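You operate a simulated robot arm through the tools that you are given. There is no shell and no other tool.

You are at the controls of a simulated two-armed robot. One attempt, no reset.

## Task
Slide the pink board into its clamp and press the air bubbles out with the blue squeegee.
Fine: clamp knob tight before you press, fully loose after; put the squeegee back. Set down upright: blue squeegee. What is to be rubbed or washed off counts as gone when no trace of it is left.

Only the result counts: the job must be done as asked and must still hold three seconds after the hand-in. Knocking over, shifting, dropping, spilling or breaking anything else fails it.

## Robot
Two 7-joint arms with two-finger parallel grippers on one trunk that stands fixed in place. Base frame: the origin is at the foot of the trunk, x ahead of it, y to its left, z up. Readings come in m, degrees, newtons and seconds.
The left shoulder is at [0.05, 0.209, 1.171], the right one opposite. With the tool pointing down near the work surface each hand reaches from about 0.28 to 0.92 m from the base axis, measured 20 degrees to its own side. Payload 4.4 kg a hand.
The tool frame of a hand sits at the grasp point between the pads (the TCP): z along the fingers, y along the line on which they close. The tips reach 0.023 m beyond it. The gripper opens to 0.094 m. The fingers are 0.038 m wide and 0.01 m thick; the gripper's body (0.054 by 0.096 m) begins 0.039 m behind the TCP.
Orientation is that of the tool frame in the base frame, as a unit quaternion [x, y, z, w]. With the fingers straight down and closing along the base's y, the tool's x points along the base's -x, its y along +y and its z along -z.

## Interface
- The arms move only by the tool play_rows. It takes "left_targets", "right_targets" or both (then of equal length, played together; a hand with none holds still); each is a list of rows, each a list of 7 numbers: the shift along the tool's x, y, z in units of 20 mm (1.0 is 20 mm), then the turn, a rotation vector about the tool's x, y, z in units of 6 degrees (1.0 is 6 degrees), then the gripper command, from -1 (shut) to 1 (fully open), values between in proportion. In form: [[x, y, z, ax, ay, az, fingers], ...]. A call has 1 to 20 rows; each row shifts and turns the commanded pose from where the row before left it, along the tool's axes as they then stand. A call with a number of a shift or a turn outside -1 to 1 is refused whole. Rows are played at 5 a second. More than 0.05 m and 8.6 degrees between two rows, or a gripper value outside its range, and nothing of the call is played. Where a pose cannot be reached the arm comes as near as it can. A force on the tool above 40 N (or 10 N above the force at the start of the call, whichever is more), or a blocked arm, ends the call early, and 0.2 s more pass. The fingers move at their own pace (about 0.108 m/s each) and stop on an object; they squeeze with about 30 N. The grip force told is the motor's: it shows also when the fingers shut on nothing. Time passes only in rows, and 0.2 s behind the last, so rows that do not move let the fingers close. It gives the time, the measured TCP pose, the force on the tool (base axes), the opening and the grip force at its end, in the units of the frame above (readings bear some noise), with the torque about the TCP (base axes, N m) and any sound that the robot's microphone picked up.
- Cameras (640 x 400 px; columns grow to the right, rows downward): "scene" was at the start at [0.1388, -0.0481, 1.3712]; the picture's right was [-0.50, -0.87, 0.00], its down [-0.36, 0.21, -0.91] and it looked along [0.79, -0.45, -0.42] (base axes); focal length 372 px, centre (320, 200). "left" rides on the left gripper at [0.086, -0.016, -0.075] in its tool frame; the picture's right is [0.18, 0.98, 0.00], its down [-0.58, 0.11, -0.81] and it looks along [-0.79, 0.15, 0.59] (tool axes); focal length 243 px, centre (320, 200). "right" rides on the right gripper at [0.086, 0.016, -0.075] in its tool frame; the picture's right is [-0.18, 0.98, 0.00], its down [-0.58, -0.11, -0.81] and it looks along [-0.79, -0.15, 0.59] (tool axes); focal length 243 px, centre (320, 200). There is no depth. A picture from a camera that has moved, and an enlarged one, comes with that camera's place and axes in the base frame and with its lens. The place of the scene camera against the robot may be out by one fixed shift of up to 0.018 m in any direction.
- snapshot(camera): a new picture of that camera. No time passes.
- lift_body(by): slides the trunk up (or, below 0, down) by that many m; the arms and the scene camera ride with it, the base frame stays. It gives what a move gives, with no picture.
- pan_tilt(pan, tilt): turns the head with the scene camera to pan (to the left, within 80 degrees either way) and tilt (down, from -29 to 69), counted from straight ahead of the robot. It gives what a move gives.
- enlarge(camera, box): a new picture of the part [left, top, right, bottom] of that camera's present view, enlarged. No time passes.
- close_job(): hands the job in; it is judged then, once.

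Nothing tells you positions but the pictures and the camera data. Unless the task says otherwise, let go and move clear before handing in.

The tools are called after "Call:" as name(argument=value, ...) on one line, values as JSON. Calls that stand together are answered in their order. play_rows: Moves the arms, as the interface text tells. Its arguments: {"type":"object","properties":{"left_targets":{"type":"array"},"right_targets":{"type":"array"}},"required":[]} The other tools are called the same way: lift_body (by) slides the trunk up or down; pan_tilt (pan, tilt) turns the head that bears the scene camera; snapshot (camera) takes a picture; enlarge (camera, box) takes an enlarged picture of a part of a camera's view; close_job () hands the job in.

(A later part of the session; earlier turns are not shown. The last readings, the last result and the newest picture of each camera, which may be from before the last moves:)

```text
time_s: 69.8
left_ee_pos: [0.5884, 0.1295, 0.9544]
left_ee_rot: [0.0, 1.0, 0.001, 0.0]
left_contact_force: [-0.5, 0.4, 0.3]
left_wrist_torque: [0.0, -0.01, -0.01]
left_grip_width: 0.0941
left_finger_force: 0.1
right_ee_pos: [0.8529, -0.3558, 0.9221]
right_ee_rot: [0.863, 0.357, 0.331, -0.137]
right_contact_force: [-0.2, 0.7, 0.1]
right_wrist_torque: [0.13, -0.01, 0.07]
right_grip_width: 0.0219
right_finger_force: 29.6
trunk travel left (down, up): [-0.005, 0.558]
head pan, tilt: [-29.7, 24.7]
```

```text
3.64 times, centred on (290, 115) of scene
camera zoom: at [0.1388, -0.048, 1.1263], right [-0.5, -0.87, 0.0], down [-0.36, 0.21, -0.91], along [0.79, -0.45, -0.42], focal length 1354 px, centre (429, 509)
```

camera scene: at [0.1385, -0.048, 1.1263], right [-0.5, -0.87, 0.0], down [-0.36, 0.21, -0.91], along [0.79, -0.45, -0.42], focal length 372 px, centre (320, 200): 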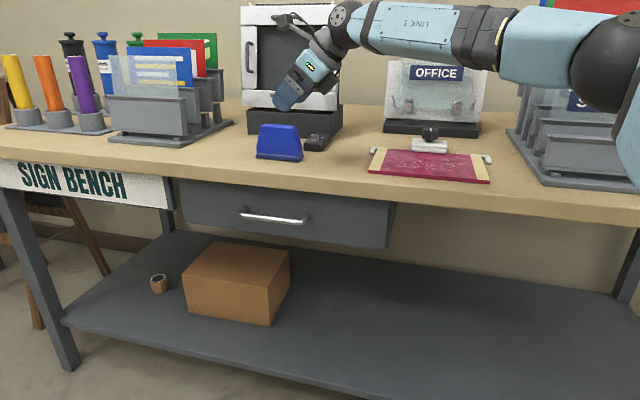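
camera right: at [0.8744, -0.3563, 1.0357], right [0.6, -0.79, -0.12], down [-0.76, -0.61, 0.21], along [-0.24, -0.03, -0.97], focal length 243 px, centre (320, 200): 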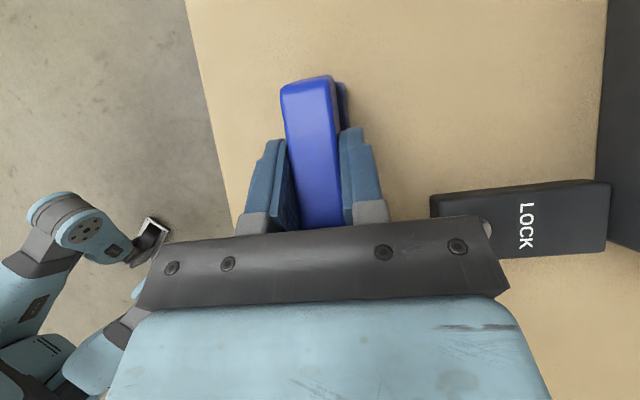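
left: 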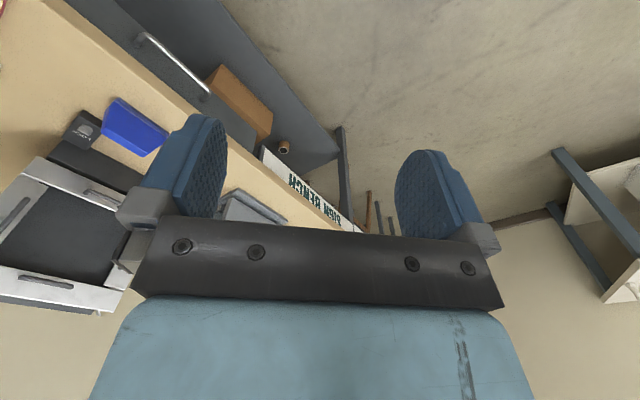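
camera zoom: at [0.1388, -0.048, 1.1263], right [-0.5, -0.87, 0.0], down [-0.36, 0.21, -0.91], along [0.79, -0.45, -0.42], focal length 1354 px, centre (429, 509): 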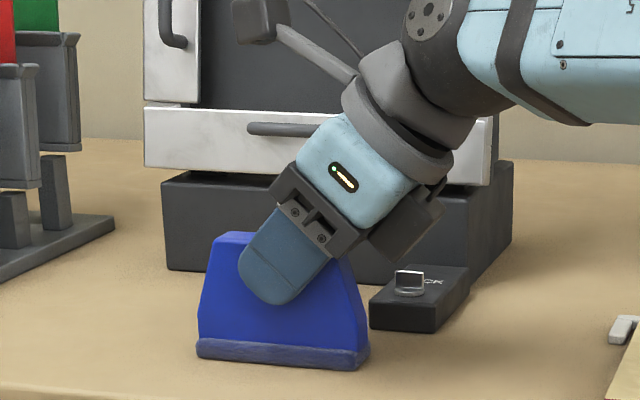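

The squeegee is held (22 mm thick); the put-back pose is TCP (0.853, -0.356, 0.922). I'll lift it 60 mm and carry it over the left part of the board.

Call:
play_rows(right_targets=[[0.669, 0, -0.743, 0, 0, 0, -1], [0.669, 0, -0.743, 0, 0, 0, -1], [0.669, 0, -0.743, 0, 0, 0, -1], [0, 0, 0, 0, 0, 0, -1]])

Call:
snapshot(camera="scene")

```text
time_s: 70.8
left_ee_pos: [0.589, 0.1299, 0.9547]
left_ee_rot: [0.0, 1.0, 0.0, 0.0]
left_contact_force: [1.3, 0.4, 0.6]
left_wrist_torque: [-0.01, 0.01, -0.01]
left_grip_width: 0.0943
left_finger_force: 0.1
right_ee_pos: [0.8531, -0.3555, 0.9817]
right_ee_rot: [0.863, 0.357, 0.331, -0.137]
right_contact_force: [0.2, -0.2, -1.1]
right_wrist_torque: [0.02, -0.03, -0.01]
right_grip_width: 0.0216
right_finger_force: 30.1
trunk travel left (down, up): [-0.005, 0.558]
head pan, tilt: [-29.7, 24.7]
```

```text
taken
camera scene: at [0.139, -0.0482, 1.1262], right [-0.5, -0.87, 0.0], down [-0.36, 0.21, -0.91], along [0.79, -0.45, -0.42], focal length 372 px, centre (320, 200)
```

scene: 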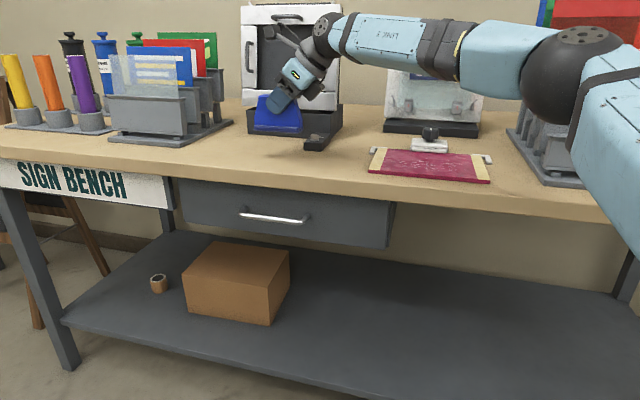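

Call:
play_rows(right_targets=[[-0.8625, -0.1025, -0.7767, 0, 0, 0, -1], [-0.8625, -0.1025, -0.7767, 0, 0, 0, -1], [-0.8625, -0.1025, -0.7767, 0, 0, 0, -1], [-0.8625, -0.1025, -0.7767, 0, 0, 0, -1], [-0.8625, -0.1025, -0.7767, 0, 0, 0, -1], [-0.8625, -0.1025, -0.7767, 0, 0, 0, -1], [-0.8625, -0.1025, -0.7767, 0, 0, 0, -1], [-0.8625, -0.1025, -0.7767, 0, 0, 0, -1], [-0.8625, -0.1025, -0.7767, 0, 0, 0, -1], [-0.8625, -0.1025, -0.7767, 0, 0, 0, -1], [-0.8625, -0.1025, -0.7767, 0, 0, 0, -1], [-0.8625, -0.1025, -0.7767, 0, 0, 0, -1], [0, 0, 0, 0, 0, 0, -1]])

Call:
snapshot(camera="right")

Call:
snapshot(camera="scene")

```text
time_s: 73.7
left_ee_pos: [0.5885, 0.1296, 0.9539]
left_ee_rot: [0.0, 1.0, 0.0, 0.0]
left_contact_force: [-0.7, 0.5, 0.1]
left_wrist_torque: [-0.02, 0.0, 0.0]
left_grip_width: 0.0941
left_finger_force: 0.0
right_ee_pos: [0.6384, -0.5336, 0.9808]
right_ee_rot: [0.862, 0.358, 0.331, -0.137]
right_contact_force: [-0.6, 0.6, -1.0]
right_wrist_torque: [-0.01, 0.03, 0.03]
right_grip_width: 0.0217
right_finger_force: 30.0
trunk travel left (down, up): [-0.005, 0.558]
head pan, tilt: [-29.7, 24.7]
```

```text
taken
camera right: at [0.66, -0.5361, 1.0949], right [0.6, -0.79, -0.12], down [-0.76, -0.61, 0.21], along [-0.24, -0.03, -0.97], focal length 243 px, centre (320, 200)
```

right: 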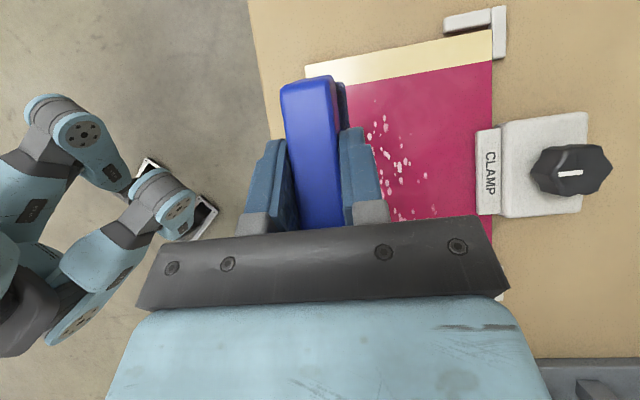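

```text
taken
camera scene: at [0.1389, -0.0482, 1.1262], right [-0.5, -0.87, 0.0], down [-0.36, 0.21, -0.91], along [0.79, -0.45, -0.42], focal length 372 px, centre (320, 200)
```

scene: 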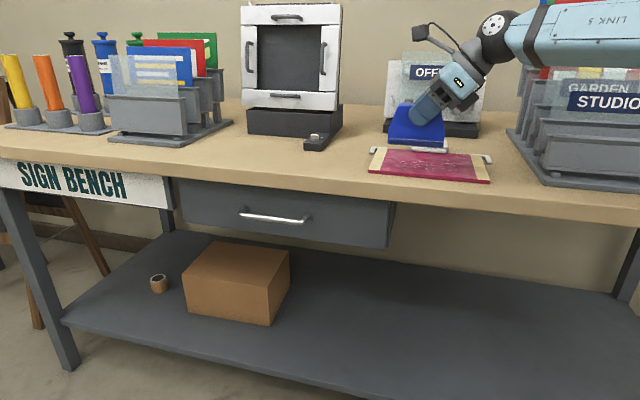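

The camera gives an excellent view of the board from above. I'll enlarge to map the bubbles relative to the squeegee.

Call:
enlarge(camera="right", box=[270, 20, 530, 230])

```text
1.90 times, centred on (400, 125) of right
camera zoom: at [0.66, -0.5361, 1.0949], right [0.6, -0.79, -0.12], down [-0.76, -0.61, 0.21], along [-0.24, -0.03, -0.97], focal length 462 px, centre (168, 343)
```

zoom: 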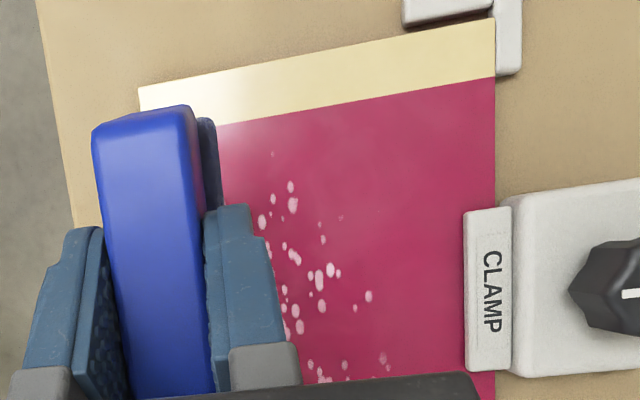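

The squeegee's blade would span the left part of the bubbles (l 0.03–0.13). I'll lower it to just above the board and then press gently, watching the upward force.

Call:
play_rows(right_targets=[[-0.511, 0, 0.567, 0, 0, 0, -1], [-0.511, 0, 0.567, 0, 0, 0, -1], [-0.511, 0, 0.567, 0, 0, 0, -1], [-0.1, 0, 0.111, 0, 0, 0, -1]])

Call:
play_rows(right_targets=[[-0.1, 0, 0.111, 0, 0, 0, -1], [0, 0, 0, 0, 0, 0, -1]])

Call:
enlarge(camera="scene", box=[350, 90, 510, 195])

```text
time_s: 74.7
left_ee_pos: [0.5881, 0.1298, 0.9539]
left_ee_rot: [0.0, 1.0, 0.0, 0.0]
left_contact_force: [0.0, 0.6, -1.5]
left_wrist_torque: [0.03, 0.02, 0.02]
left_grip_width: 0.094
left_finger_force: 0.1
right_ee_pos: [0.6381, -0.5347, 0.9333]
right_ee_rot: [0.863, 0.357, 0.331, -0.137]
right_contact_force: [-0.6, -0.1, -1.8]
right_wrist_torque: [-0.04, 0.01, -0.01]
right_grip_width: 0.0217
right_finger_force: 30.2
trunk travel left (down, up): [-0.005, 0.558]
head pan, tilt: [-29.7, 24.7]
```

```text
time_s: 75.2
left_ee_pos: [0.5882, 0.1298, 0.9533]
left_ee_rot: [0.0, 1.0, 0.0, 0.0]
left_contact_force: [-0.1, 0.3, 0.5]
left_wrist_torque: [-0.03, 0.0, 0.02]
left_grip_width: 0.094
left_finger_force: 0.1
right_ee_pos: [0.6388, -0.5355, 0.9306]
right_ee_rot: [0.863, 0.357, 0.331, -0.137]
right_contact_force: [-0.4, 0.2, -1.5]
right_wrist_torque: [0.01, 0.0, 0.01]
right_grip_width: 0.0218
right_finger_force: 30.0
trunk travel left (down, up): [-0.005, 0.558]
head pan, tilt: [-29.7, 24.7]
```

```text
3.81 times, centred on (430, 142) of scene
camera zoom: at [0.1389, -0.0481, 1.1262], right [-0.5, -0.87, 0.0], down [-0.36, 0.21, -0.91], along [0.79, -0.45, -0.42], focal length 1419 px, centre (-99, 419)
```

zoom: 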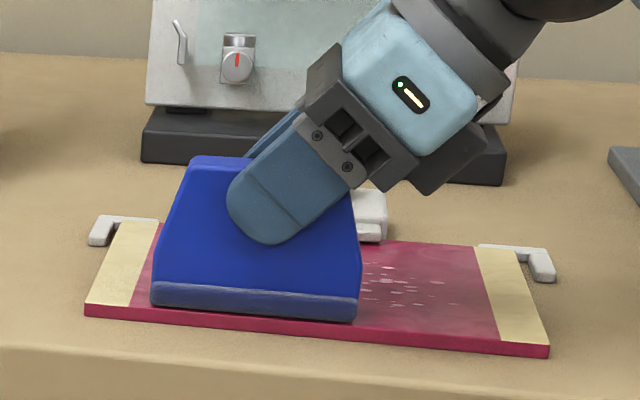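

Call:
play_rows(right_targets=[[-0.07, 0, 0.074, 0, 0, 0, -1], [0, 0, 0, 0, 0, 0, -1]])

```text
time_s: 75.8
left_ee_pos: [0.5882, 0.1293, 0.9551]
left_ee_rot: [0.0, 1.0, -0.001, 0.0]
left_contact_force: [0.4, -0.8, 1.2]
left_wrist_torque: [-0.02, 0.0, -0.02]
left_grip_width: 0.0941
left_finger_force: 0.1
right_ee_pos: [0.6367, -0.5361, 0.9298]
right_ee_rot: [0.863, 0.357, 0.331, -0.137]
right_contact_force: [1.4, -1.1, 3.0]
right_wrist_torque: [0.12, -0.13, -0.06]
right_grip_width: 0.0218
right_finger_force: 30.2
trunk travel left (down, up): [-0.005, 0.558]
head pan, tilt: [-29.7, 24.7]
```

Contact made (about 4.5 N). I'll press about 1 mm further and check.

Call:
play_rows(right_targets=[[-0.035, 0, 0.037, 0, 0, 0, -1], [0, 0, 0, 0, 0, 0, -1]])

```text
time_s: 76.5
left_ee_pos: [0.5877, 0.1303, 0.955]
left_ee_rot: [0.0, 1.0, 0.0, 0.0]
left_contact_force: [0.7, 1.6, -0.9]
left_wrist_torque: [0.0, -0.01, 0.03]
left_grip_width: 0.094
left_finger_force: 0.1
right_ee_pos: [0.6374, -0.5352, 0.9298]
right_ee_rot: [0.863, 0.357, 0.332, -0.136]
right_contact_force: [2.5, -3.3, 9.5]
right_wrist_torque: [-0.12, 0.01, 0.04]
right_grip_width: 0.0215
right_finger_force: 30.7
trunk travel left (down, up): [-0.005, 0.558]
head pan, tilt: [-29.7, 24.7]
```

About 10 N of pressure. Now I'll stroke toward the clamp slowly and check.

Call:
play_rows(right_targets=[[0, 0.25, 0, 0, 0, 0, -1], [0, 0.25, 0, 0, 0, 0, -1], [0, 0.25, 0, 0, 0, 0, -1], [0, 0.25, 0, 0, 0, 0, -1], [0, 0.25, 0, 0, 0, 0, -1], [0, 0.25, 0, 0, 0, 0, -1]])

Call:
enlarge(camera="right", box=[240, 0, 560, 230])

Call:
enlarge(camera="scene", box=[350, 90, 510, 195])

```text
time_s: 77.8
left_ee_pos: [0.5871, 0.1297, 0.9557]
left_ee_rot: [0.0, 1.0, -0.001, 0.001]
left_contact_force: [-0.3, -0.1, -0.3]
left_wrist_torque: [0.01, -0.02, -0.03]
left_grip_width: 0.0941
left_finger_force: 0.2
right_ee_pos: [0.6593, -0.555, 0.9298]
right_ee_rot: [0.863, 0.357, 0.332, -0.136]
right_contact_force: [-2.7, 2.0, 10.3]
right_wrist_torque: [0.27, 0.06, 0.05]
right_grip_width: 0.0222
right_finger_force: 30.2
trunk travel left (down, up): [-0.005, 0.558]
head pan, tilt: [-29.7, 24.7]
```

```text
1.74 times, centred on (400, 115) of right
camera zoom: at [0.6805, -0.5565, 1.0434], right [0.6, -0.79, -0.12], down [-0.76, -0.61, 0.21], along [-0.24, -0.03, -0.97], focal length 422 px, centre (181, 348)
```

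zoom: 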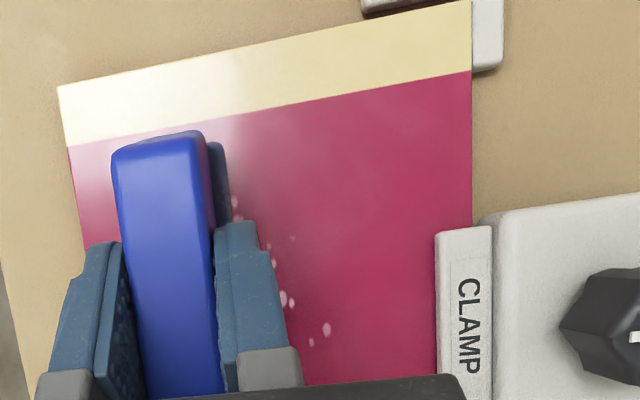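

```text
3.81 times, centred on (430, 142) of scene
camera zoom: at [0.1377, -0.0471, 1.1265], right [-0.5, -0.87, 0.0], down [-0.36, 0.21, -0.91], along [0.79, -0.45, -0.42], focal length 1419 px, centre (-99, 419)
```

zoom: 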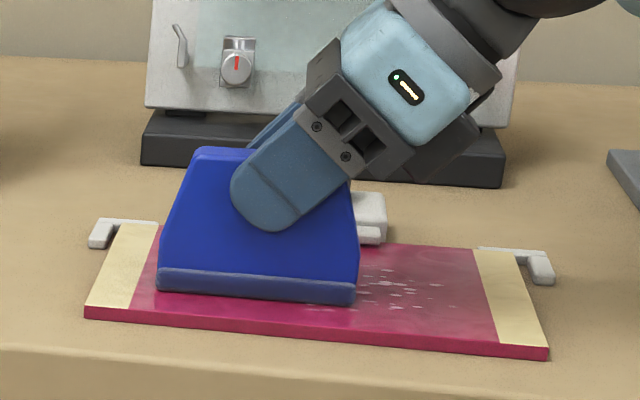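

It works: the strip the blade passed is clear and the pressure holds at ~10 N. I'll continue toward the clamp, stopping short of its lip.

Call:
play_rows(right_targets=[[0, 0.25, 0, 0, 0, 0, -1], [0, 0.25, 0, 0, 0, 0, -1], [0, 0.25, 0, 0, 0, 0, -1], [0, 0.25, 0, 0, 0, 0, -1], [0, 0.25, 0, 0, 0, 0, -1], [0, 0.25, 0, 0, 0, 0, -1], [0, 0.25, 0, 0, 0, 0, -1], [0, 0.25, 0, 0, 0, 0, -1], [0, 0.25, 0, 0, 0, 0, -1], [0, 0.25, 0, 0, 0, 0, -1], [0, 0.25, 0, 0, 0, 0, -1]])

Call:
enlarge(camera="right", box=[240, 0, 560, 230])

Call:
enlarge(camera="scene", box=[350, 90, 510, 195])

```text
time_s: 80.2
left_ee_pos: [0.587, 0.1309, 0.9544]
left_ee_rot: [0.0, 1.0, -0.001, 0.0]
left_contact_force: [0.4, 0.7, 0.1]
left_wrist_torque: [-0.02, 0.0, -0.02]
left_grip_width: 0.0938
left_finger_force: 0.0
right_ee_pos: [0.6988, -0.5952, 0.9293]
right_ee_rot: [0.862, 0.357, 0.332, -0.136]
right_contact_force: [-3.9, 2.6, 10.0]
right_wrist_torque: [0.22, 0.12, -0.02]
right_grip_width: 0.0218
right_finger_force: 29.7
trunk travel left (down, up): [-0.005, 0.558]
head pan, tilt: [-29.7, 24.7]
```

```text
1.74 times, centred on (400, 115) of right
camera zoom: at [0.7195, -0.5951, 1.0433], right [0.6, -0.79, -0.12], down [-0.76, -0.61, 0.21], along [-0.24, -0.03, -0.97], focal length 422 px, centre (181, 348)
```

zoom: 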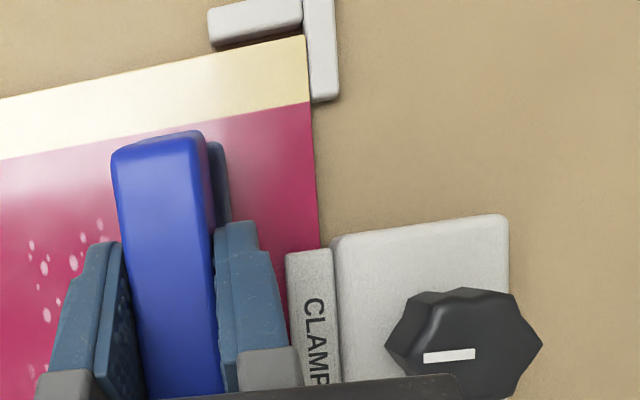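

```text
3.81 times, centred on (430, 142) of scene
camera zoom: at [0.1377, -0.0471, 1.1265], right [-0.5, -0.87, 0.0], down [-0.36, 0.21, -0.91], along [0.79, -0.45, -0.42], focal length 1419 px, centre (-99, 419)
```

zoom: 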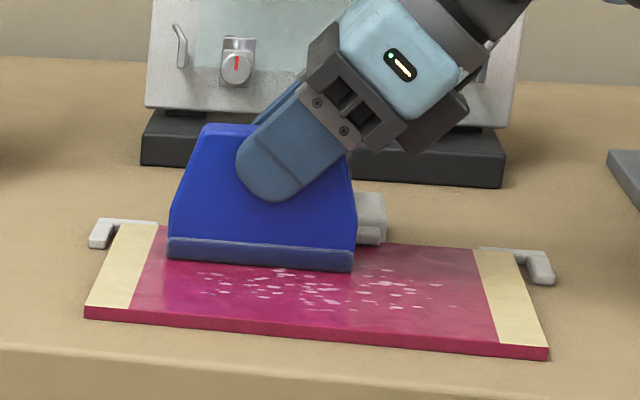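

Call:
enlarge(camera="right", box=[230, 60, 320, 200])

Call:
enlarge(camera="scene", box=[365, 140, 495, 190])

```text
2.86 times, centred on (275, 130) of right
camera zoom: at [0.7195, -0.5951, 1.0433], right [0.6, -0.79, -0.12], down [-0.76, -0.61, 0.21], along [-0.24, -0.03, -0.97], focal length 693 px, centre (449, 400)
```

zoom: 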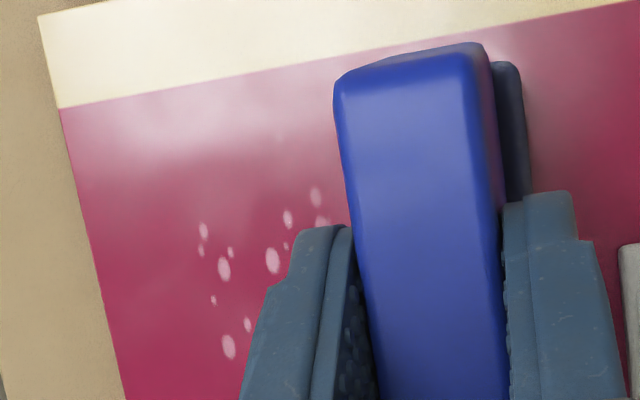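

```text
4.92 times, centred on (430, 165) of scene
camera zoom: at [0.1377, -0.0471, 1.1265], right [-0.5, -0.87, 0.0], down [-0.36, 0.21, -0.91], along [0.79, -0.45, -0.42], focal length 1833 px, centre (-222, 372)
```

zoom: 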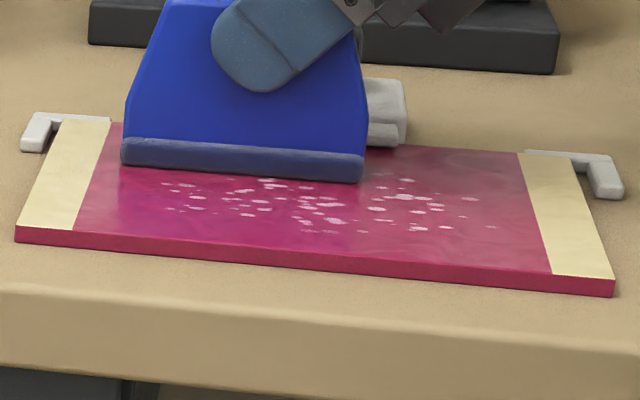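

The bubbles under the first pass are fainter but not gone. I'll press a bit harder and stroke back.

Call:
play_rows(right_targets=[[-0.028, 0, 0.031, 0, 0, 0, -1], [0, -0.25, 0, 0, 0, 0, -1], [0, -0.25, 0, 0, 0, 0, -1], [0, -0.25, 0, 0, 0, 0, -1], [0, -0.25, 0, 0, 0, 0, -1], [0, -0.25, 0, 0, 0, 0, -1], [0, -0.25, 0, 0, 0, 0, -1], [0, -0.25, 0, 0, 0, 0, -1], [0, -0.25, 0, 0, 0, 0, -1]])

Call:
enlarge(camera="right", box=[240, 0, 560, 230])

Call:
enlarge(camera="scene", box=[365, 140, 495, 190])

```text
time_s: 82.2
left_ee_pos: [0.5863, 0.1307, 0.9557]
left_ee_rot: [0.001, 1.0, -0.001, 0.0]
left_contact_force: [1.0, 0.5, 0.1]
left_wrist_torque: [0.0, 0.02, 0.0]
left_grip_width: 0.0942
left_finger_force: 0.1
right_ee_pos: [0.6694, -0.566, 0.9284]
right_ee_rot: [0.862, 0.357, 0.332, -0.135]
right_contact_force: [4.3, -4.2, 20.9]
right_wrist_torque: [-0.27, 0.1, 0.07]
right_grip_width: 0.0217
right_finger_force: 30.0
trunk travel left (down, up): [-0.005, 0.558]
head pan, tilt: [-29.7, 24.7]
```

```text
1.74 times, centred on (400, 115) of right
camera zoom: at [0.6907, -0.5669, 1.0432], right [0.6, -0.79, -0.12], down [-0.77, -0.61, 0.21], along [-0.24, -0.03, -0.97], focal length 422 px, centre (181, 348)
```

zoom: 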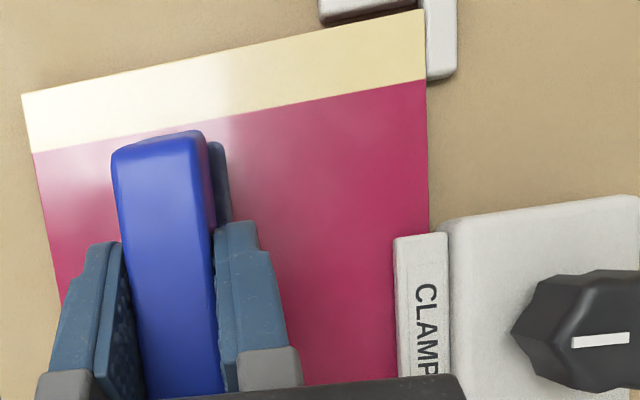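

```text
4.92 times, centred on (430, 165) of scene
camera zoom: at [0.1374, -0.0468, 1.1267], right [-0.5, -0.87, 0.0], down [-0.36, 0.21, -0.91], along [0.79, -0.45, -0.42], focal length 1833 px, centre (-222, 372)
```

zoom: 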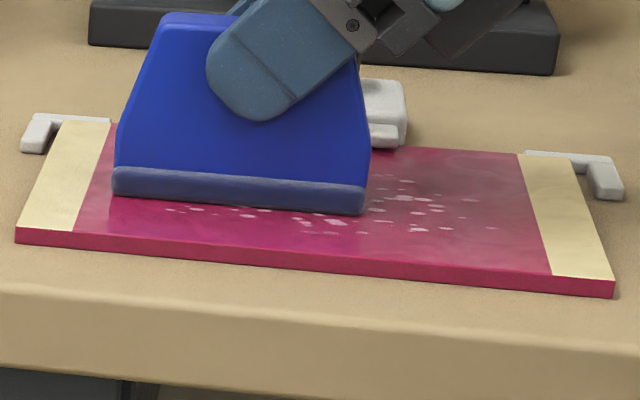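

At about 20 N the bubbles vanish behind the blade. I'll continue the stroke back to the front of the board.

Call:
play_rows(right_targets=[[0, -0.25, 0, 0, 0, 0, -1], [0, -0.25, 0, 0, 0, 0, -1], [0, -0.25, 0, 0, 0, 0, -1], [0, -0.25, 0, 0, 0, 0, -1], [0, -0.25, 0, 0, 0, 0, -1], [0, -0.25, 0, 0, 0, 0, -1], [0, -0.25, 0, 0, 0, 0, -1], [0, -0.25, 0, 0, 0, 0, -1], [0, -0.25, 0, 0, 0, 0, -1]])

Call:
enlarge(camera="right", box=[240, 0, 560, 230])

Call:
enlarge(camera="scene", box=[365, 140, 495, 190])

```text
time_s: 84.2
left_ee_pos: [0.5876, 0.1317, 0.9559]
left_ee_rot: [0.0, 1.0, -0.001, 0.001]
left_contact_force: [0.2, -0.1, 0.9]
left_wrist_torque: [-0.03, 0.0, -0.04]
left_grip_width: 0.0939
left_finger_force: 0.1
right_ee_pos: [0.6372, -0.5346, 0.9285]
right_ee_rot: [0.862, 0.358, 0.332, -0.135]
right_contact_force: [5.0, -4.9, 24.9]
right_wrist_torque: [-0.2, 0.03, 0.02]
right_grip_width: 0.0219
right_finger_force: 30.1
trunk travel left (down, up): [-0.005, 0.558]
head pan, tilt: [-29.7, 24.7]
```

```text
1.74 times, centred on (400, 115) of right
camera zoom: at [0.6588, -0.5346, 1.0431], right [0.6, -0.79, -0.12], down [-0.77, -0.61, 0.21], along [-0.24, -0.03, -0.97], focal length 422 px, centre (181, 348)
```

zoom: 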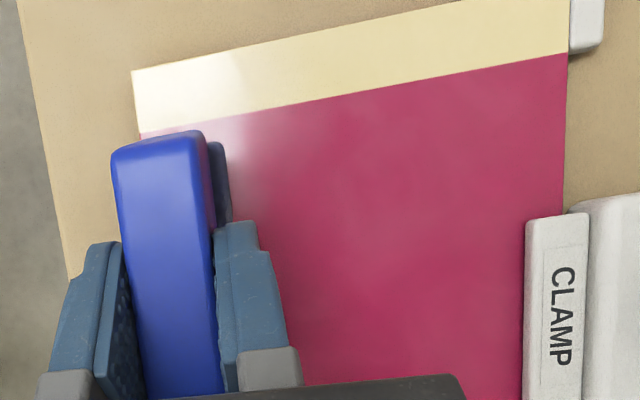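

```text
4.92 times, centred on (430, 165) of scene
camera zoom: at [0.1371, -0.0467, 1.1267], right [-0.5, -0.87, 0.0], down [-0.36, 0.21, -0.91], along [0.79, -0.45, -0.41], focal length 1833 px, centre (-222, 372)
```

zoom: 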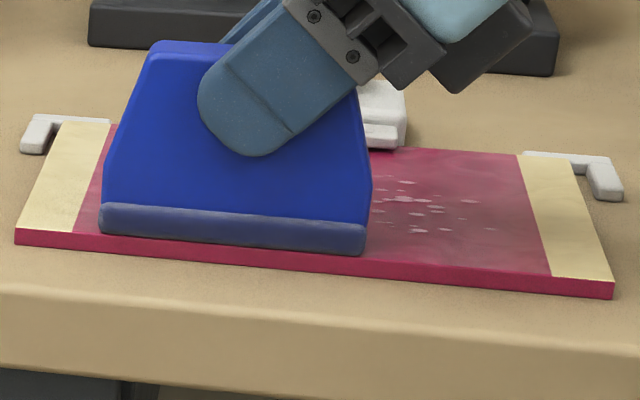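

The left part is clear; only the bubbles right of the blade remain. I'll lift slightly, shift 80 mm to the right along the bench, and check clearance to the rack before pressing again.

Call:
play_rows(right_targets=[[0.2, 0, -0.223, 0, 0, 0, -1], [0.3, 0, -0.334, 0, 0, 0, -1], [-0.748, 0, -0.673, 0, 0, 0, -1], [-0.748, 0, -0.673, 0, 0, 0, -1], [-0.748, 0, -0.673, 0, 0, 0, -1], [-0.748, 0, -0.673, 0, 0, 0, -1], [0, 0, 0, 0, 0, 0, -1]])

Call:
snapshot(camera="right")

Call:
snapshot(camera="scene")

```text
time_s: 85.8
left_ee_pos: [0.5885, 0.1298, 0.9551]
left_ee_rot: [0.0, 1.0, -0.001, 0.001]
left_contact_force: [0.0, -0.6, 0.2]
left_wrist_torque: [-0.03, -0.02, -0.01]
left_grip_width: 0.0938
left_finger_force: 0.0
right_ee_pos: [0.5802, -0.5911, 0.9415]
right_ee_rot: [0.863, 0.357, 0.33, -0.137]
right_contact_force: [-0.4, 0.2, -1.3]
right_wrist_torque: [-0.04, -0.04, 0.02]
right_grip_width: 0.0217
right_finger_force: 30.1
trunk travel left (down, up): [-0.005, 0.558]
head pan, tilt: [-29.7, 24.7]
```

```text
taken
camera right: at [0.6022, -0.5921, 1.0557], right [0.6, -0.79, -0.12], down [-0.76, -0.61, 0.21], along [-0.24, -0.03, -0.97], focal length 243 px, centre (320, 200)
```

right: 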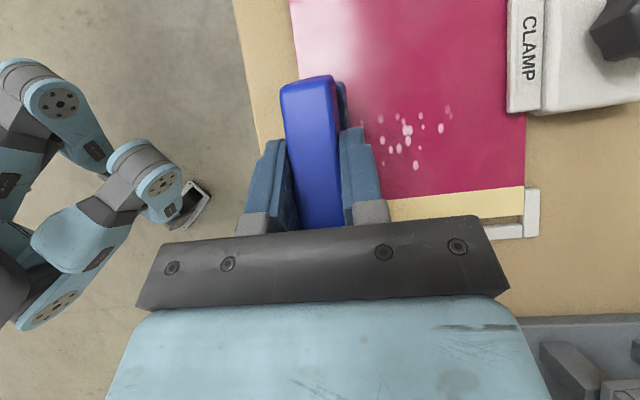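

```text
taken
camera scene: at [0.1389, -0.0482, 1.1262], right [-0.5, -0.87, 0.0], down [-0.36, 0.21, -0.91], along [0.79, -0.45, -0.42], focal length 372 px, centre (320, 200)
```

scene: 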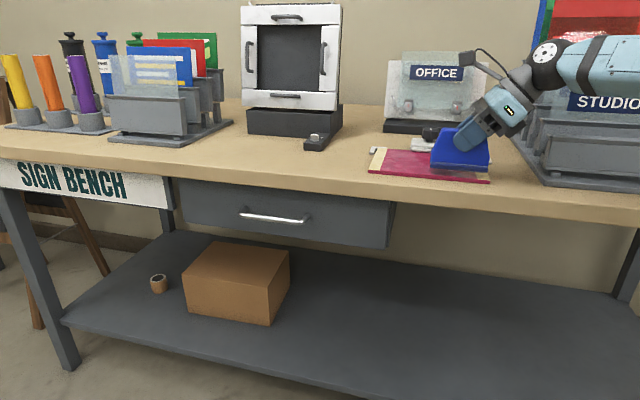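

Call:
enlarge(camera="scene", box=[420, 30, 640, 200])

Call:
enlarge(camera="right", box=[330, 80, 540, 220])

```text
2.35 times, centred on (530, 115) of scene
camera zoom: at [0.1389, -0.0482, 1.1262], right [-0.5, -0.87, 0.0], down [-0.36, 0.21, -0.91], along [0.79, -0.45, -0.42], focal length 876 px, centre (-174, 400)
```

zoom: 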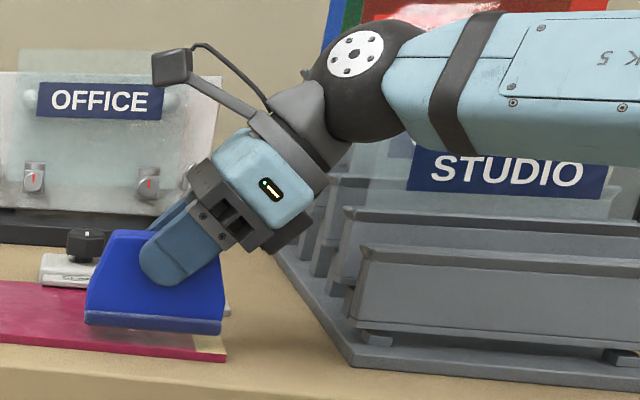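

```text
2.86 times, centred on (435, 150) of right
camera zoom: at [0.6022, -0.5921, 1.0557], right [0.6, -0.79, -0.12], down [-0.76, -0.61, 0.21], along [-0.24, -0.03, -0.97], focal length 693 px, centre (-9, 343)
```

zoom: 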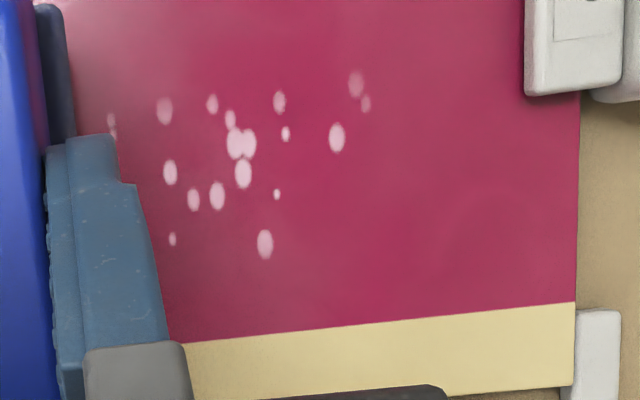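

The remaining bubbles lie between l≈-0.02 and 0.03; a slightly smaller shift covers them and keeps the hand farther from the rack. I'll shift 12 mm back to the left and lower onto the board.

Call:
play_rows(right_targets=[[0.07, 0, 0.368, 0, 0, 0, -1], [0.07, 0, 0.368, 0, 0, 0, -1], [-0.1, 0, 0.111, 0, 0, 0, -1], [0, 0, 0, 0, 0, 0, -1]])

```text
time_s: 86.8
left_ee_pos: [0.5886, 0.1305, 0.9546]
left_ee_rot: [-0.001, 1.0, 0.0, -0.001]
left_contact_force: [-0.1, 0.0, 0.0]
left_wrist_torque: [0.02, 0.02, 0.01]
left_grip_width: 0.0939
left_finger_force: 0.0
right_ee_pos: [0.5902, -0.5832, 0.9314]
right_ee_rot: [0.862, 0.357, 0.331, -0.136]
right_contact_force: [0.9, -0.4, -1.3]
right_wrist_torque: [0.01, 0.02, -0.01]
right_grip_width: 0.0218
right_finger_force: 30.4
trunk travel left (down, up): [-0.005, 0.558]
head pan, tilt: [-29.7, 24.7]
```

Call:
play_rows(right_targets=[[-0.05, 0, 0.056, 0, 0, 0, -1], [0, 0, 0, 0, 0, 0, -1]])

Call:
play_rows(right_targets=[[-0.035, 0, 0.037, 0, 0, 0, -1], [0, 0, 0, 0, 0, 0, -1]])

```text
time_s: 87.5
left_ee_pos: [0.5887, 0.1305, 0.9538]
left_ee_rot: [0.0, 1.0, 0.0, -0.001]
left_contact_force: [0.1, 0.5, 0.5]
left_wrist_torque: [-0.01, 0.01, 0.01]
left_grip_width: 0.0941
left_finger_force: 0.0
right_ee_pos: [0.5907, -0.5839, 0.9284]
right_ee_rot: [0.863, 0.357, 0.331, -0.136]
right_contact_force: [0.2, -0.5, -0.2]
right_wrist_torque: [-0.07, 0.07, 0.04]
right_grip_width: 0.0217
right_finger_force: 29.8
trunk travel left (down, up): [-0.005, 0.558]
head pan, tilt: [-29.7, 24.7]
```

```text
time_s: 88.0
left_ee_pos: [0.588, 0.131, 0.9547]
left_ee_rot: [0.0, 1.0, 0.0, 0.0]
left_contact_force: [-0.1, 0.1, -1.0]
left_wrist_torque: [0.01, -0.02, -0.03]
left_grip_width: 0.094
left_finger_force: 0.1
right_ee_pos: [0.5895, -0.5838, 0.9291]
right_ee_rot: [0.862, 0.357, 0.332, -0.136]
right_contact_force: [2.5, -1.8, 7.3]
right_wrist_torque: [-0.19, 0.08, 0.12]
right_grip_width: 0.0218
right_finger_force: 30.1
trunk travel left (down, up): [-0.005, 0.558]
head pan, tilt: [-29.7, 24.7]
```

Call:
play_rows(right_targets=[[-0.045, 0, 0.048, 0, 0, 0, -1], [0, 0, 0, 0, 0, 0, -1]])

Call:
play_rows(right_targets=[[0, 0.25, 0, 0, 0, 0, -1], [0, 0.25, 0, 0, 0, 0, -1], [0, 0.25, 0, 0, 0, 0, -1], [0, 0.25, 0, 0, 0, 0, -1], [0, 0.25, 0, 0, 0, 0, -1], [0, 0.25, 0, 0, 0, 0, -1], [0, 0.25, 0, 0, 0, 0, -1], [0, 0.25, 0, 0, 0, 0, -1]])

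Call:
enlarge(camera="right", box=[240, 0, 560, 230])

Call:
enlarge(camera="scene", box=[360, 30, 600, 200])

```text
time_s: 88.7
left_ee_pos: [0.5863, 0.1301, 0.9556]
left_ee_rot: [0.0, 1.0, -0.001, 0.001]
left_contact_force: [0.3, 0.0, -0.7]
left_wrist_torque: [-0.02, -0.01, -0.02]
left_grip_width: 0.0942
left_finger_force: 0.0
right_ee_pos: [0.5895, -0.5838, 0.9301]
right_ee_rot: [0.862, 0.357, 0.332, -0.136]
right_contact_force: [2.2, -2.9, 15.2]
right_wrist_torque: [-0.28, 0.22, 0.04]
right_grip_width: 0.0219
right_finger_force: 30.4
trunk travel left (down, up): [-0.005, 0.558]
head pan, tilt: [-29.7, 24.7]
```

```text
time_s: 90.5
left_ee_pos: [0.587, 0.1321, 0.955]
left_ee_rot: [0.0, 1.0, 0.0, 0.001]
left_contact_force: [-0.3, 0.3, 0.4]
left_wrist_torque: [-0.01, -0.02, 0.01]
left_grip_width: 0.0941
left_finger_force: 0.0
right_ee_pos: [0.6174, -0.6109, 0.9282]
right_ee_rot: [0.863, 0.357, 0.332, -0.135]
right_contact_force: [-3.7, 4.7, 18.3]
right_wrist_torque: [0.34, 0.19, -0.02]
right_grip_width: 0.0218
right_finger_force: 29.8
trunk travel left (down, up): [-0.005, 0.558]
head pan, tilt: [-29.7, 24.7]
```

```text
1.74 times, centred on (400, 115) of right
camera zoom: at [0.6383, -0.6115, 1.043], right [0.6, -0.79, -0.12], down [-0.77, -0.61, 0.21], along [-0.24, -0.03, -0.97], focal length 422 px, centre (181, 348)
```

zoom: 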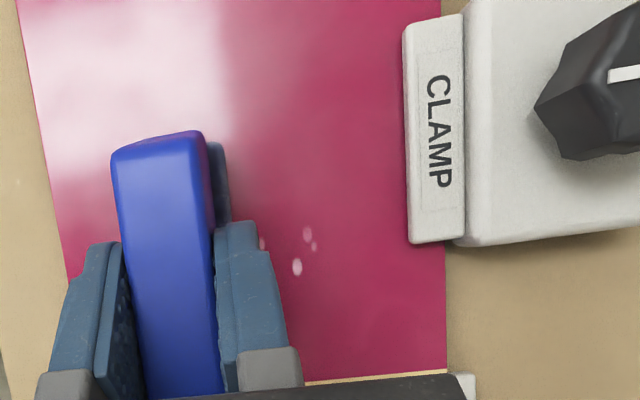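

```text
2.35 times, centred on (480, 115) of scene
camera zoom: at [0.137, -0.0462, 1.1267], right [-0.5, -0.87, 0.0], down [-0.36, 0.2, -0.91], along [0.79, -0.45, -0.41], focal length 876 px, centre (-56, 400)
```

zoom: 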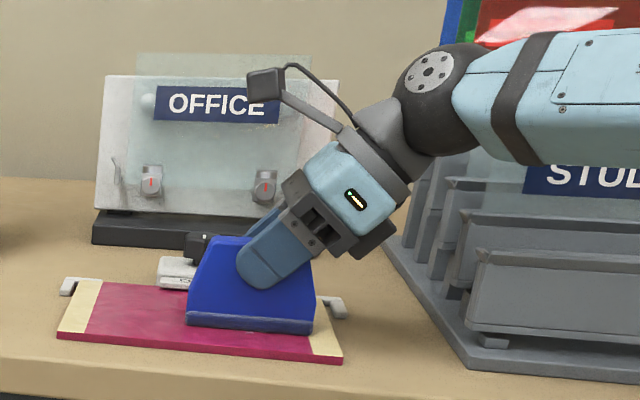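

Call:
play_rows(right_targets=[[0, 0.25, 0, 0, 0, 0, -1], [0, 0.25, 0, 0, 0, 0, -1], [0, 0.25, 0, 0, 0, 0, -1], [0, 0.25, 0, 0, 0, 0, -1], [0, 0.25, 0, 0, 0, 0, -1], [0, 0.25, 0, 0, 0, 0, -1], [0, 0.25, 0, 0, 0, 0, -1], [0, 0.25, 0, 0, 0, 0, -1], [0, 0.25, 0, 0, 0, 0, -1]])

Call:
enlarge(camera="right", box=[200, 0, 520, 230])

Call:
enlarge(camera="scene", box=[360, 30, 600, 200])

```text
time_s: 92.5
left_ee_pos: [0.587, 0.1303, 0.9553]
left_ee_rot: [0.0, 1.0, -0.002, 0.001]
left_contact_force: [-0.1, 0.3, -0.6]
left_wrist_torque: [0.0, 0.02, 0.02]
left_grip_width: 0.094
left_finger_force: 0.1
right_ee_pos: [0.6492, -0.6436, 0.9292]
right_ee_rot: [0.863, 0.357, 0.331, -0.135]
right_contact_force: [-4.2, 4.0, 16.4]
right_wrist_torque: [0.2, 0.3, -0.05]
right_grip_width: 0.0217
right_finger_force: 30.2
trunk travel left (down, up): [-0.005, 0.558]
head pan, tilt: [-29.7, 24.7]
```

```text
1.74 times, centred on (360, 115) of right
camera zoom: at [0.6698, -0.644, 1.043], right [0.6, -0.79, -0.12], down [-0.77, -0.61, 0.21], along [-0.24, -0.03, -0.97], focal length 422 px, centre (250, 348)
```

zoom: 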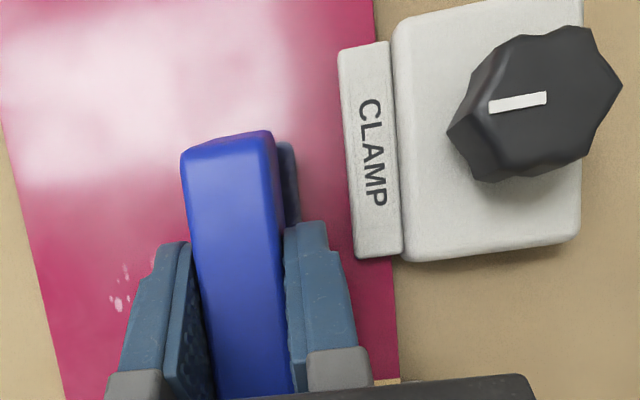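

```text
2.35 times, centred on (480, 115) of scene
camera zoom: at [0.1371, -0.0463, 1.1267], right [-0.5, -0.87, 0.0], down [-0.36, 0.2, -0.91], along [0.79, -0.45, -0.41], focal length 876 px, centre (-56, 400)
```

zoom: 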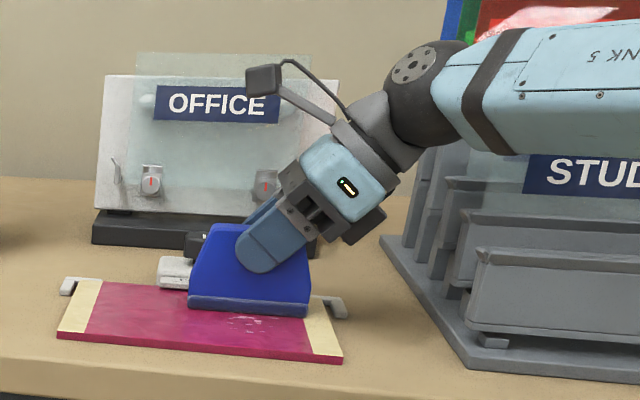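

A few bubbles remain near the front; the return stroke with slightly more pressure should remove them.

Call:
play_rows(right_targets=[[-0.025, 0, 0.027, 0, 0, 0, -1], [0, -0.25, 0, 0, 0, 0, -1], [0, -0.25, 0, 0, 0, 0, -1], [0, -0.25, 0, 0, 0, 0, -1], [0, -0.25, 0, 0, 0, 0, -1], [0, -0.25, 0, 0, 0, 0, -1], [0, -0.25, 0, 0, 0, 0, -1], [0, -0.25, 0, 0, 0, 0, -1], [0, -0.25, 0, 0, 0, 0, -1], [0, -0.25, 0, 0, 0, 0, -1]])

Call:
play_rows(right_targets=[[0, -0.25, 0, 0, 0, 0, -1], [0, -0.25, 0, 0, 0, 0, -1], [0, -0.25, 0, 0, 0, 0, -1], [0, -0.25, 0, 0, 0, 0, -1], [0, -0.25, 0, 0, 0, 0, -1], [0, -0.25, 0, 0, 0, 0, -1], [0, -0.25, 0, 0, 0, 0, -1], [0, -0.25, 0, 0, 0, 0, -1]])

Call:
snapshot(camera="right")

Call:
enlarge(camera="scene", box=[360, 100, 500, 195])

```text
time_s: 94.7
left_ee_pos: [0.5872, 0.1317, 0.9554]
left_ee_rot: [0.0, 1.0, -0.001, 0.001]
left_contact_force: [0.0, -0.4, -0.2]
left_wrist_torque: [0.0, 0.02, 0.0]
left_grip_width: 0.0941
left_finger_force: 0.0
right_ee_pos: [0.6168, -0.6104, 0.93]
right_ee_rot: [0.862, 0.358, 0.332, -0.135]
right_contact_force: [8.1, -6.1, 29.6]
right_wrist_torque: [-0.25, 0.0, 0.02]
right_grip_width: 0.0218
right_finger_force: 30.1
trunk travel left (down, up): [-0.005, 0.558]
head pan, tilt: [-29.7, 24.7]
```

```text
time_s: 96.5
left_ee_pos: [0.5859, 0.1317, 0.9547]
left_ee_rot: [0.0, 1.0, 0.0, 0.002]
left_contact_force: [-0.4, 0.0, 0.5]
left_wrist_torque: [-0.01, 0.02, 0.01]
left_grip_width: 0.0942
left_finger_force: 0.1
right_ee_pos: [0.5887, -0.5821, 0.9272]
right_ee_rot: [0.863, 0.358, 0.332, -0.135]
right_contact_force: [7.1, -6.1, 30.2]
right_wrist_torque: [-0.25, -0.1, -0.03]
right_grip_width: 0.0218
right_finger_force: 30.1
trunk travel left (down, up): [-0.005, 0.558]
head pan, tilt: [-29.7, 24.7]
```

```text
taken
camera right: at [0.6103, -0.5829, 1.0419], right [0.6, -0.79, -0.12], down [-0.77, -0.61, 0.21], along [-0.24, -0.03, -0.97], focal length 243 px, centre (320, 200)
```

right: 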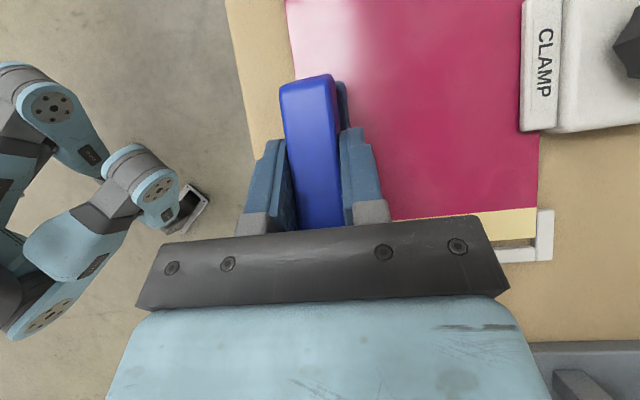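

```text
4.21 times, centred on (430, 148) of scene
camera zoom: at [0.1371, -0.0462, 1.1267], right [-0.5, -0.87, 0.0], down [-0.36, 0.2, -0.91], along [0.79, -0.45, -0.41], focal length 1568 px, centre (-143, 421)
```

zoom: 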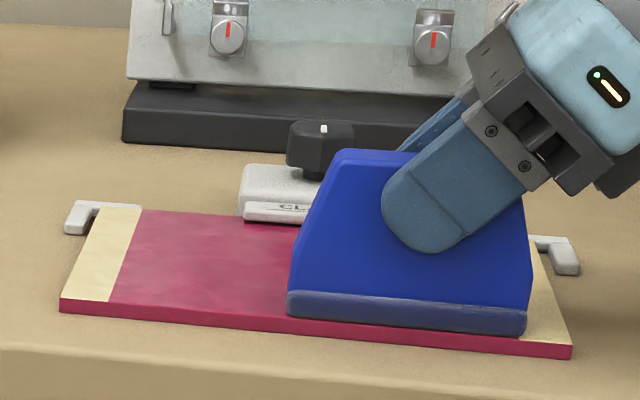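

The board looks clear. I'll lift the squeegee and inspect the whole board for traces.

Call:
play_rows(right_targets=[[0.25, 0, -0.28, 0, 0, 0, -1], [0.5, 0, -0.557, 0, 0, 0, -1], [0.5, 0, -0.557, 0, 0, 0, -1], [0.5, 0, -0.557, 0, 0, 0, -1], [0.5, 0, -0.557, 0, 0, 0, -1], [0.743, 0, 0.669, 0, 0, 0, -1], [0.743, 0, 0.669, 0, 0, 0, -1], [0.743, 0, 0.669, 0, 0, 0, -1], [0.743, 0, 0.669, 0, 0, 0, -1], [0.743, 0, 0.669, 0, 0, 0, -1], [0.743, 0, 0.669, 0, 0, 0, -1], [0, 0, 0, 0, 0, 0, -1]])

Call:
enlarge(camera="scene", box=[365, 140, 495, 190])

Call:
snapshot(camera="right")

```text
time_s: 99.0
left_ee_pos: [0.5881, 0.1301, 0.9539]
left_ee_rot: [-0.001, 1.0, 0.0, 0.0]
left_contact_force: [0.4, 0.2, -0.6]
left_wrist_torque: [0.01, -0.01, 0.0]
left_grip_width: 0.0941
left_finger_force: 0.1
right_ee_pos: [0.6743, -0.4995, 0.9925]
right_ee_rot: [0.862, 0.358, 0.331, -0.138]
right_contact_force: [-0.5, 0.8, -1.8]
right_wrist_torque: [0.0, -0.01, -0.01]
right_grip_width: 0.0219
right_finger_force: 29.6
trunk travel left (down, up): [-0.005, 0.558]
head pan, tilt: [-29.7, 24.7]
```

```text
4.92 times, centred on (430, 165) of scene
camera zoom: at [0.139, -0.0481, 1.1262], right [-0.5, -0.87, 0.0], down [-0.36, 0.21, -0.91], along [0.79, -0.45, -0.42], focal length 1833 px, centre (-222, 372)
```

zoom: 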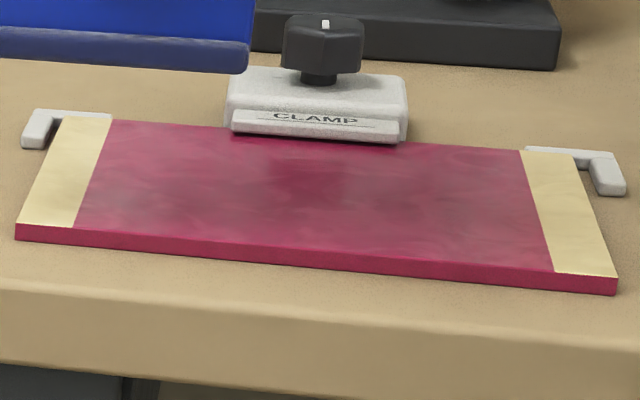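

```text
taken
camera right: at [0.6957, -0.5003, 1.1054], right [0.6, -0.79, -0.12], down [-0.76, -0.61, 0.21], along [-0.24, -0.03, -0.97], focal length 243 px, centre (320, 200)
```

right: 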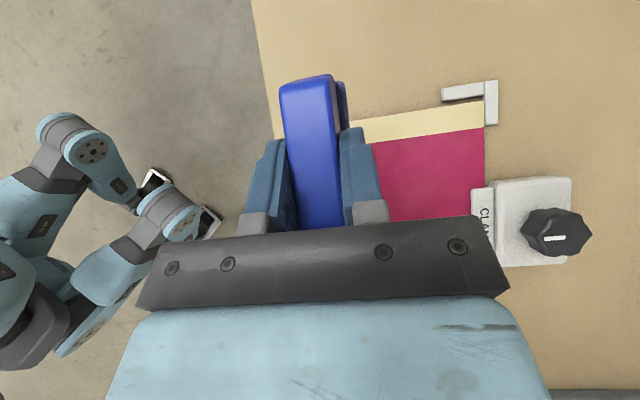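

Call:
enlarge(camera="scene", box=[380, 160, 435, 195])

Call:
enlarge(camera="scene", box=[425, 160, 485, 198])

```text
11.43 times, centred on (408, 178) of scene
camera zoom: at [0.139, -0.0481, 1.1262], right [-0.5, -0.87, 0.0], down [-0.36, 0.21, -0.91], along [0.79, -0.45, -0.42], focal length 4256 px, centre (-680, 457)
```

zoom: 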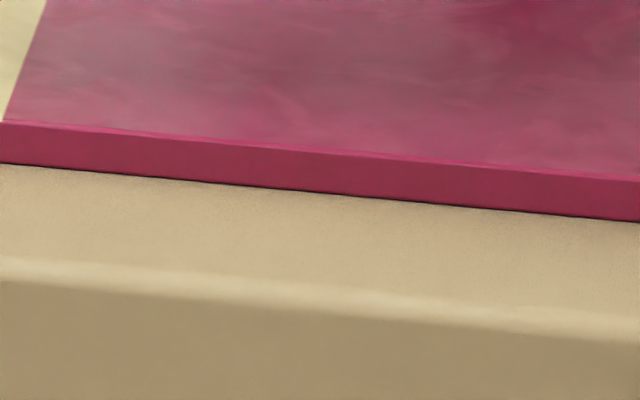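

```text
10.53 times, centred on (455, 179) of scene
camera zoom: at [0.139, -0.0481, 1.1262], right [-0.5, -0.87, 0.0], down [-0.36, 0.21, -0.91], along [0.79, -0.45, -0.42], focal length 3920 px, centre (-1101, 421)
```

zoom: 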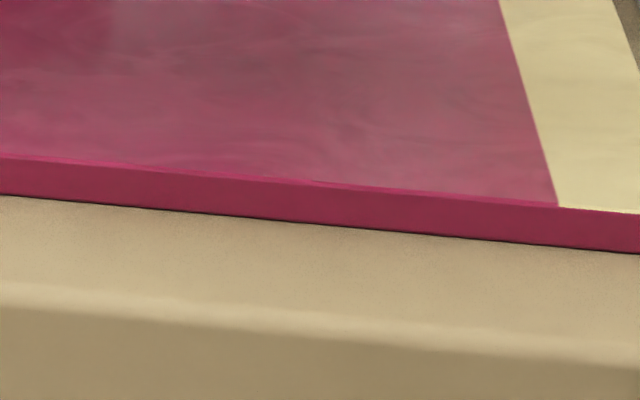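

The scene view shows no bubbles. To be sure I'll draw back toward myself for a clear top view with the hand camera while I still hold the squeegee.

Call:
play_rows(right_targets=[[-0.222, -0.9, -0.3, 0, 0, 0, -1], [-0.222, -0.9, -0.3, 0, 0, 0, -1], [-0.222, -0.9, -0.3, 0, 0, 0, -1], [-0.222, -0.9, -0.3, 0, 0, 0, -1], [-0.222, -0.9, -0.3, 0, 0, 0, -1], [0, 0, 0, 0, 0, 0, -1]])

Call:
snapshot(camera="right")

Call:
enlarge(camera="right", box=[380, 90, 540, 220])

```text
time_s: 100.5
left_ee_pos: [0.5884, 0.1293, 0.9537]
left_ee_rot: [0.0, 1.0, 0.0, 0.0]
left_contact_force: [-0.8, 0.3, 0.1]
left_wrist_torque: [0.03, -0.01, 0.01]
left_grip_width: 0.0939
left_finger_force: 0.0
right_ee_pos: [0.5847, -0.462, 0.9986]
right_ee_rot: [0.863, 0.358, 0.331, -0.137]
right_contact_force: [-0.3, 0.7, -1.4]
right_wrist_torque: [0.0, 0.02, 0.02]
right_grip_width: 0.0221
right_finger_force: 29.9
trunk travel left (down, up): [-0.005, 0.558]
head pan, tilt: [-29.7, 24.7]
```

```text
taken
camera right: at [0.6063, -0.463, 1.1126], right [0.6, -0.79, -0.12], down [-0.76, -0.61, 0.21], along [-0.24, -0.03, -0.97], focal length 243 px, centre (320, 200)
```

right: 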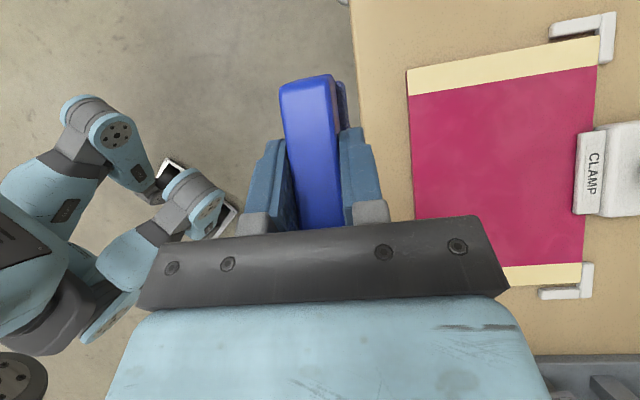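

```text
3.08 times, centred on (460, 155) of right
camera zoom: at [0.6063, -0.463, 1.1126], right [0.6, -0.79, -0.12], down [-0.76, -0.61, 0.21], along [-0.24, -0.03, -0.97], focal length 746 px, centre (-111, 338)
```

zoom: 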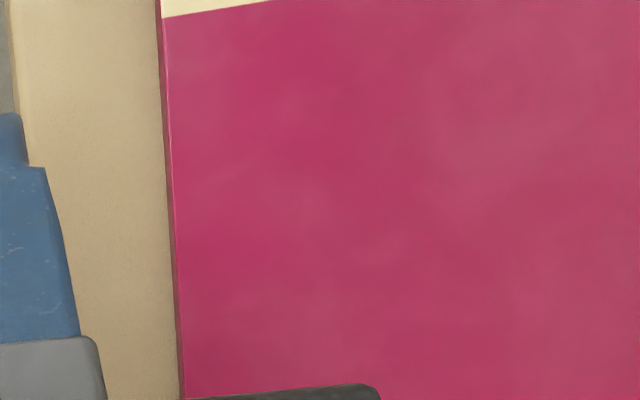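

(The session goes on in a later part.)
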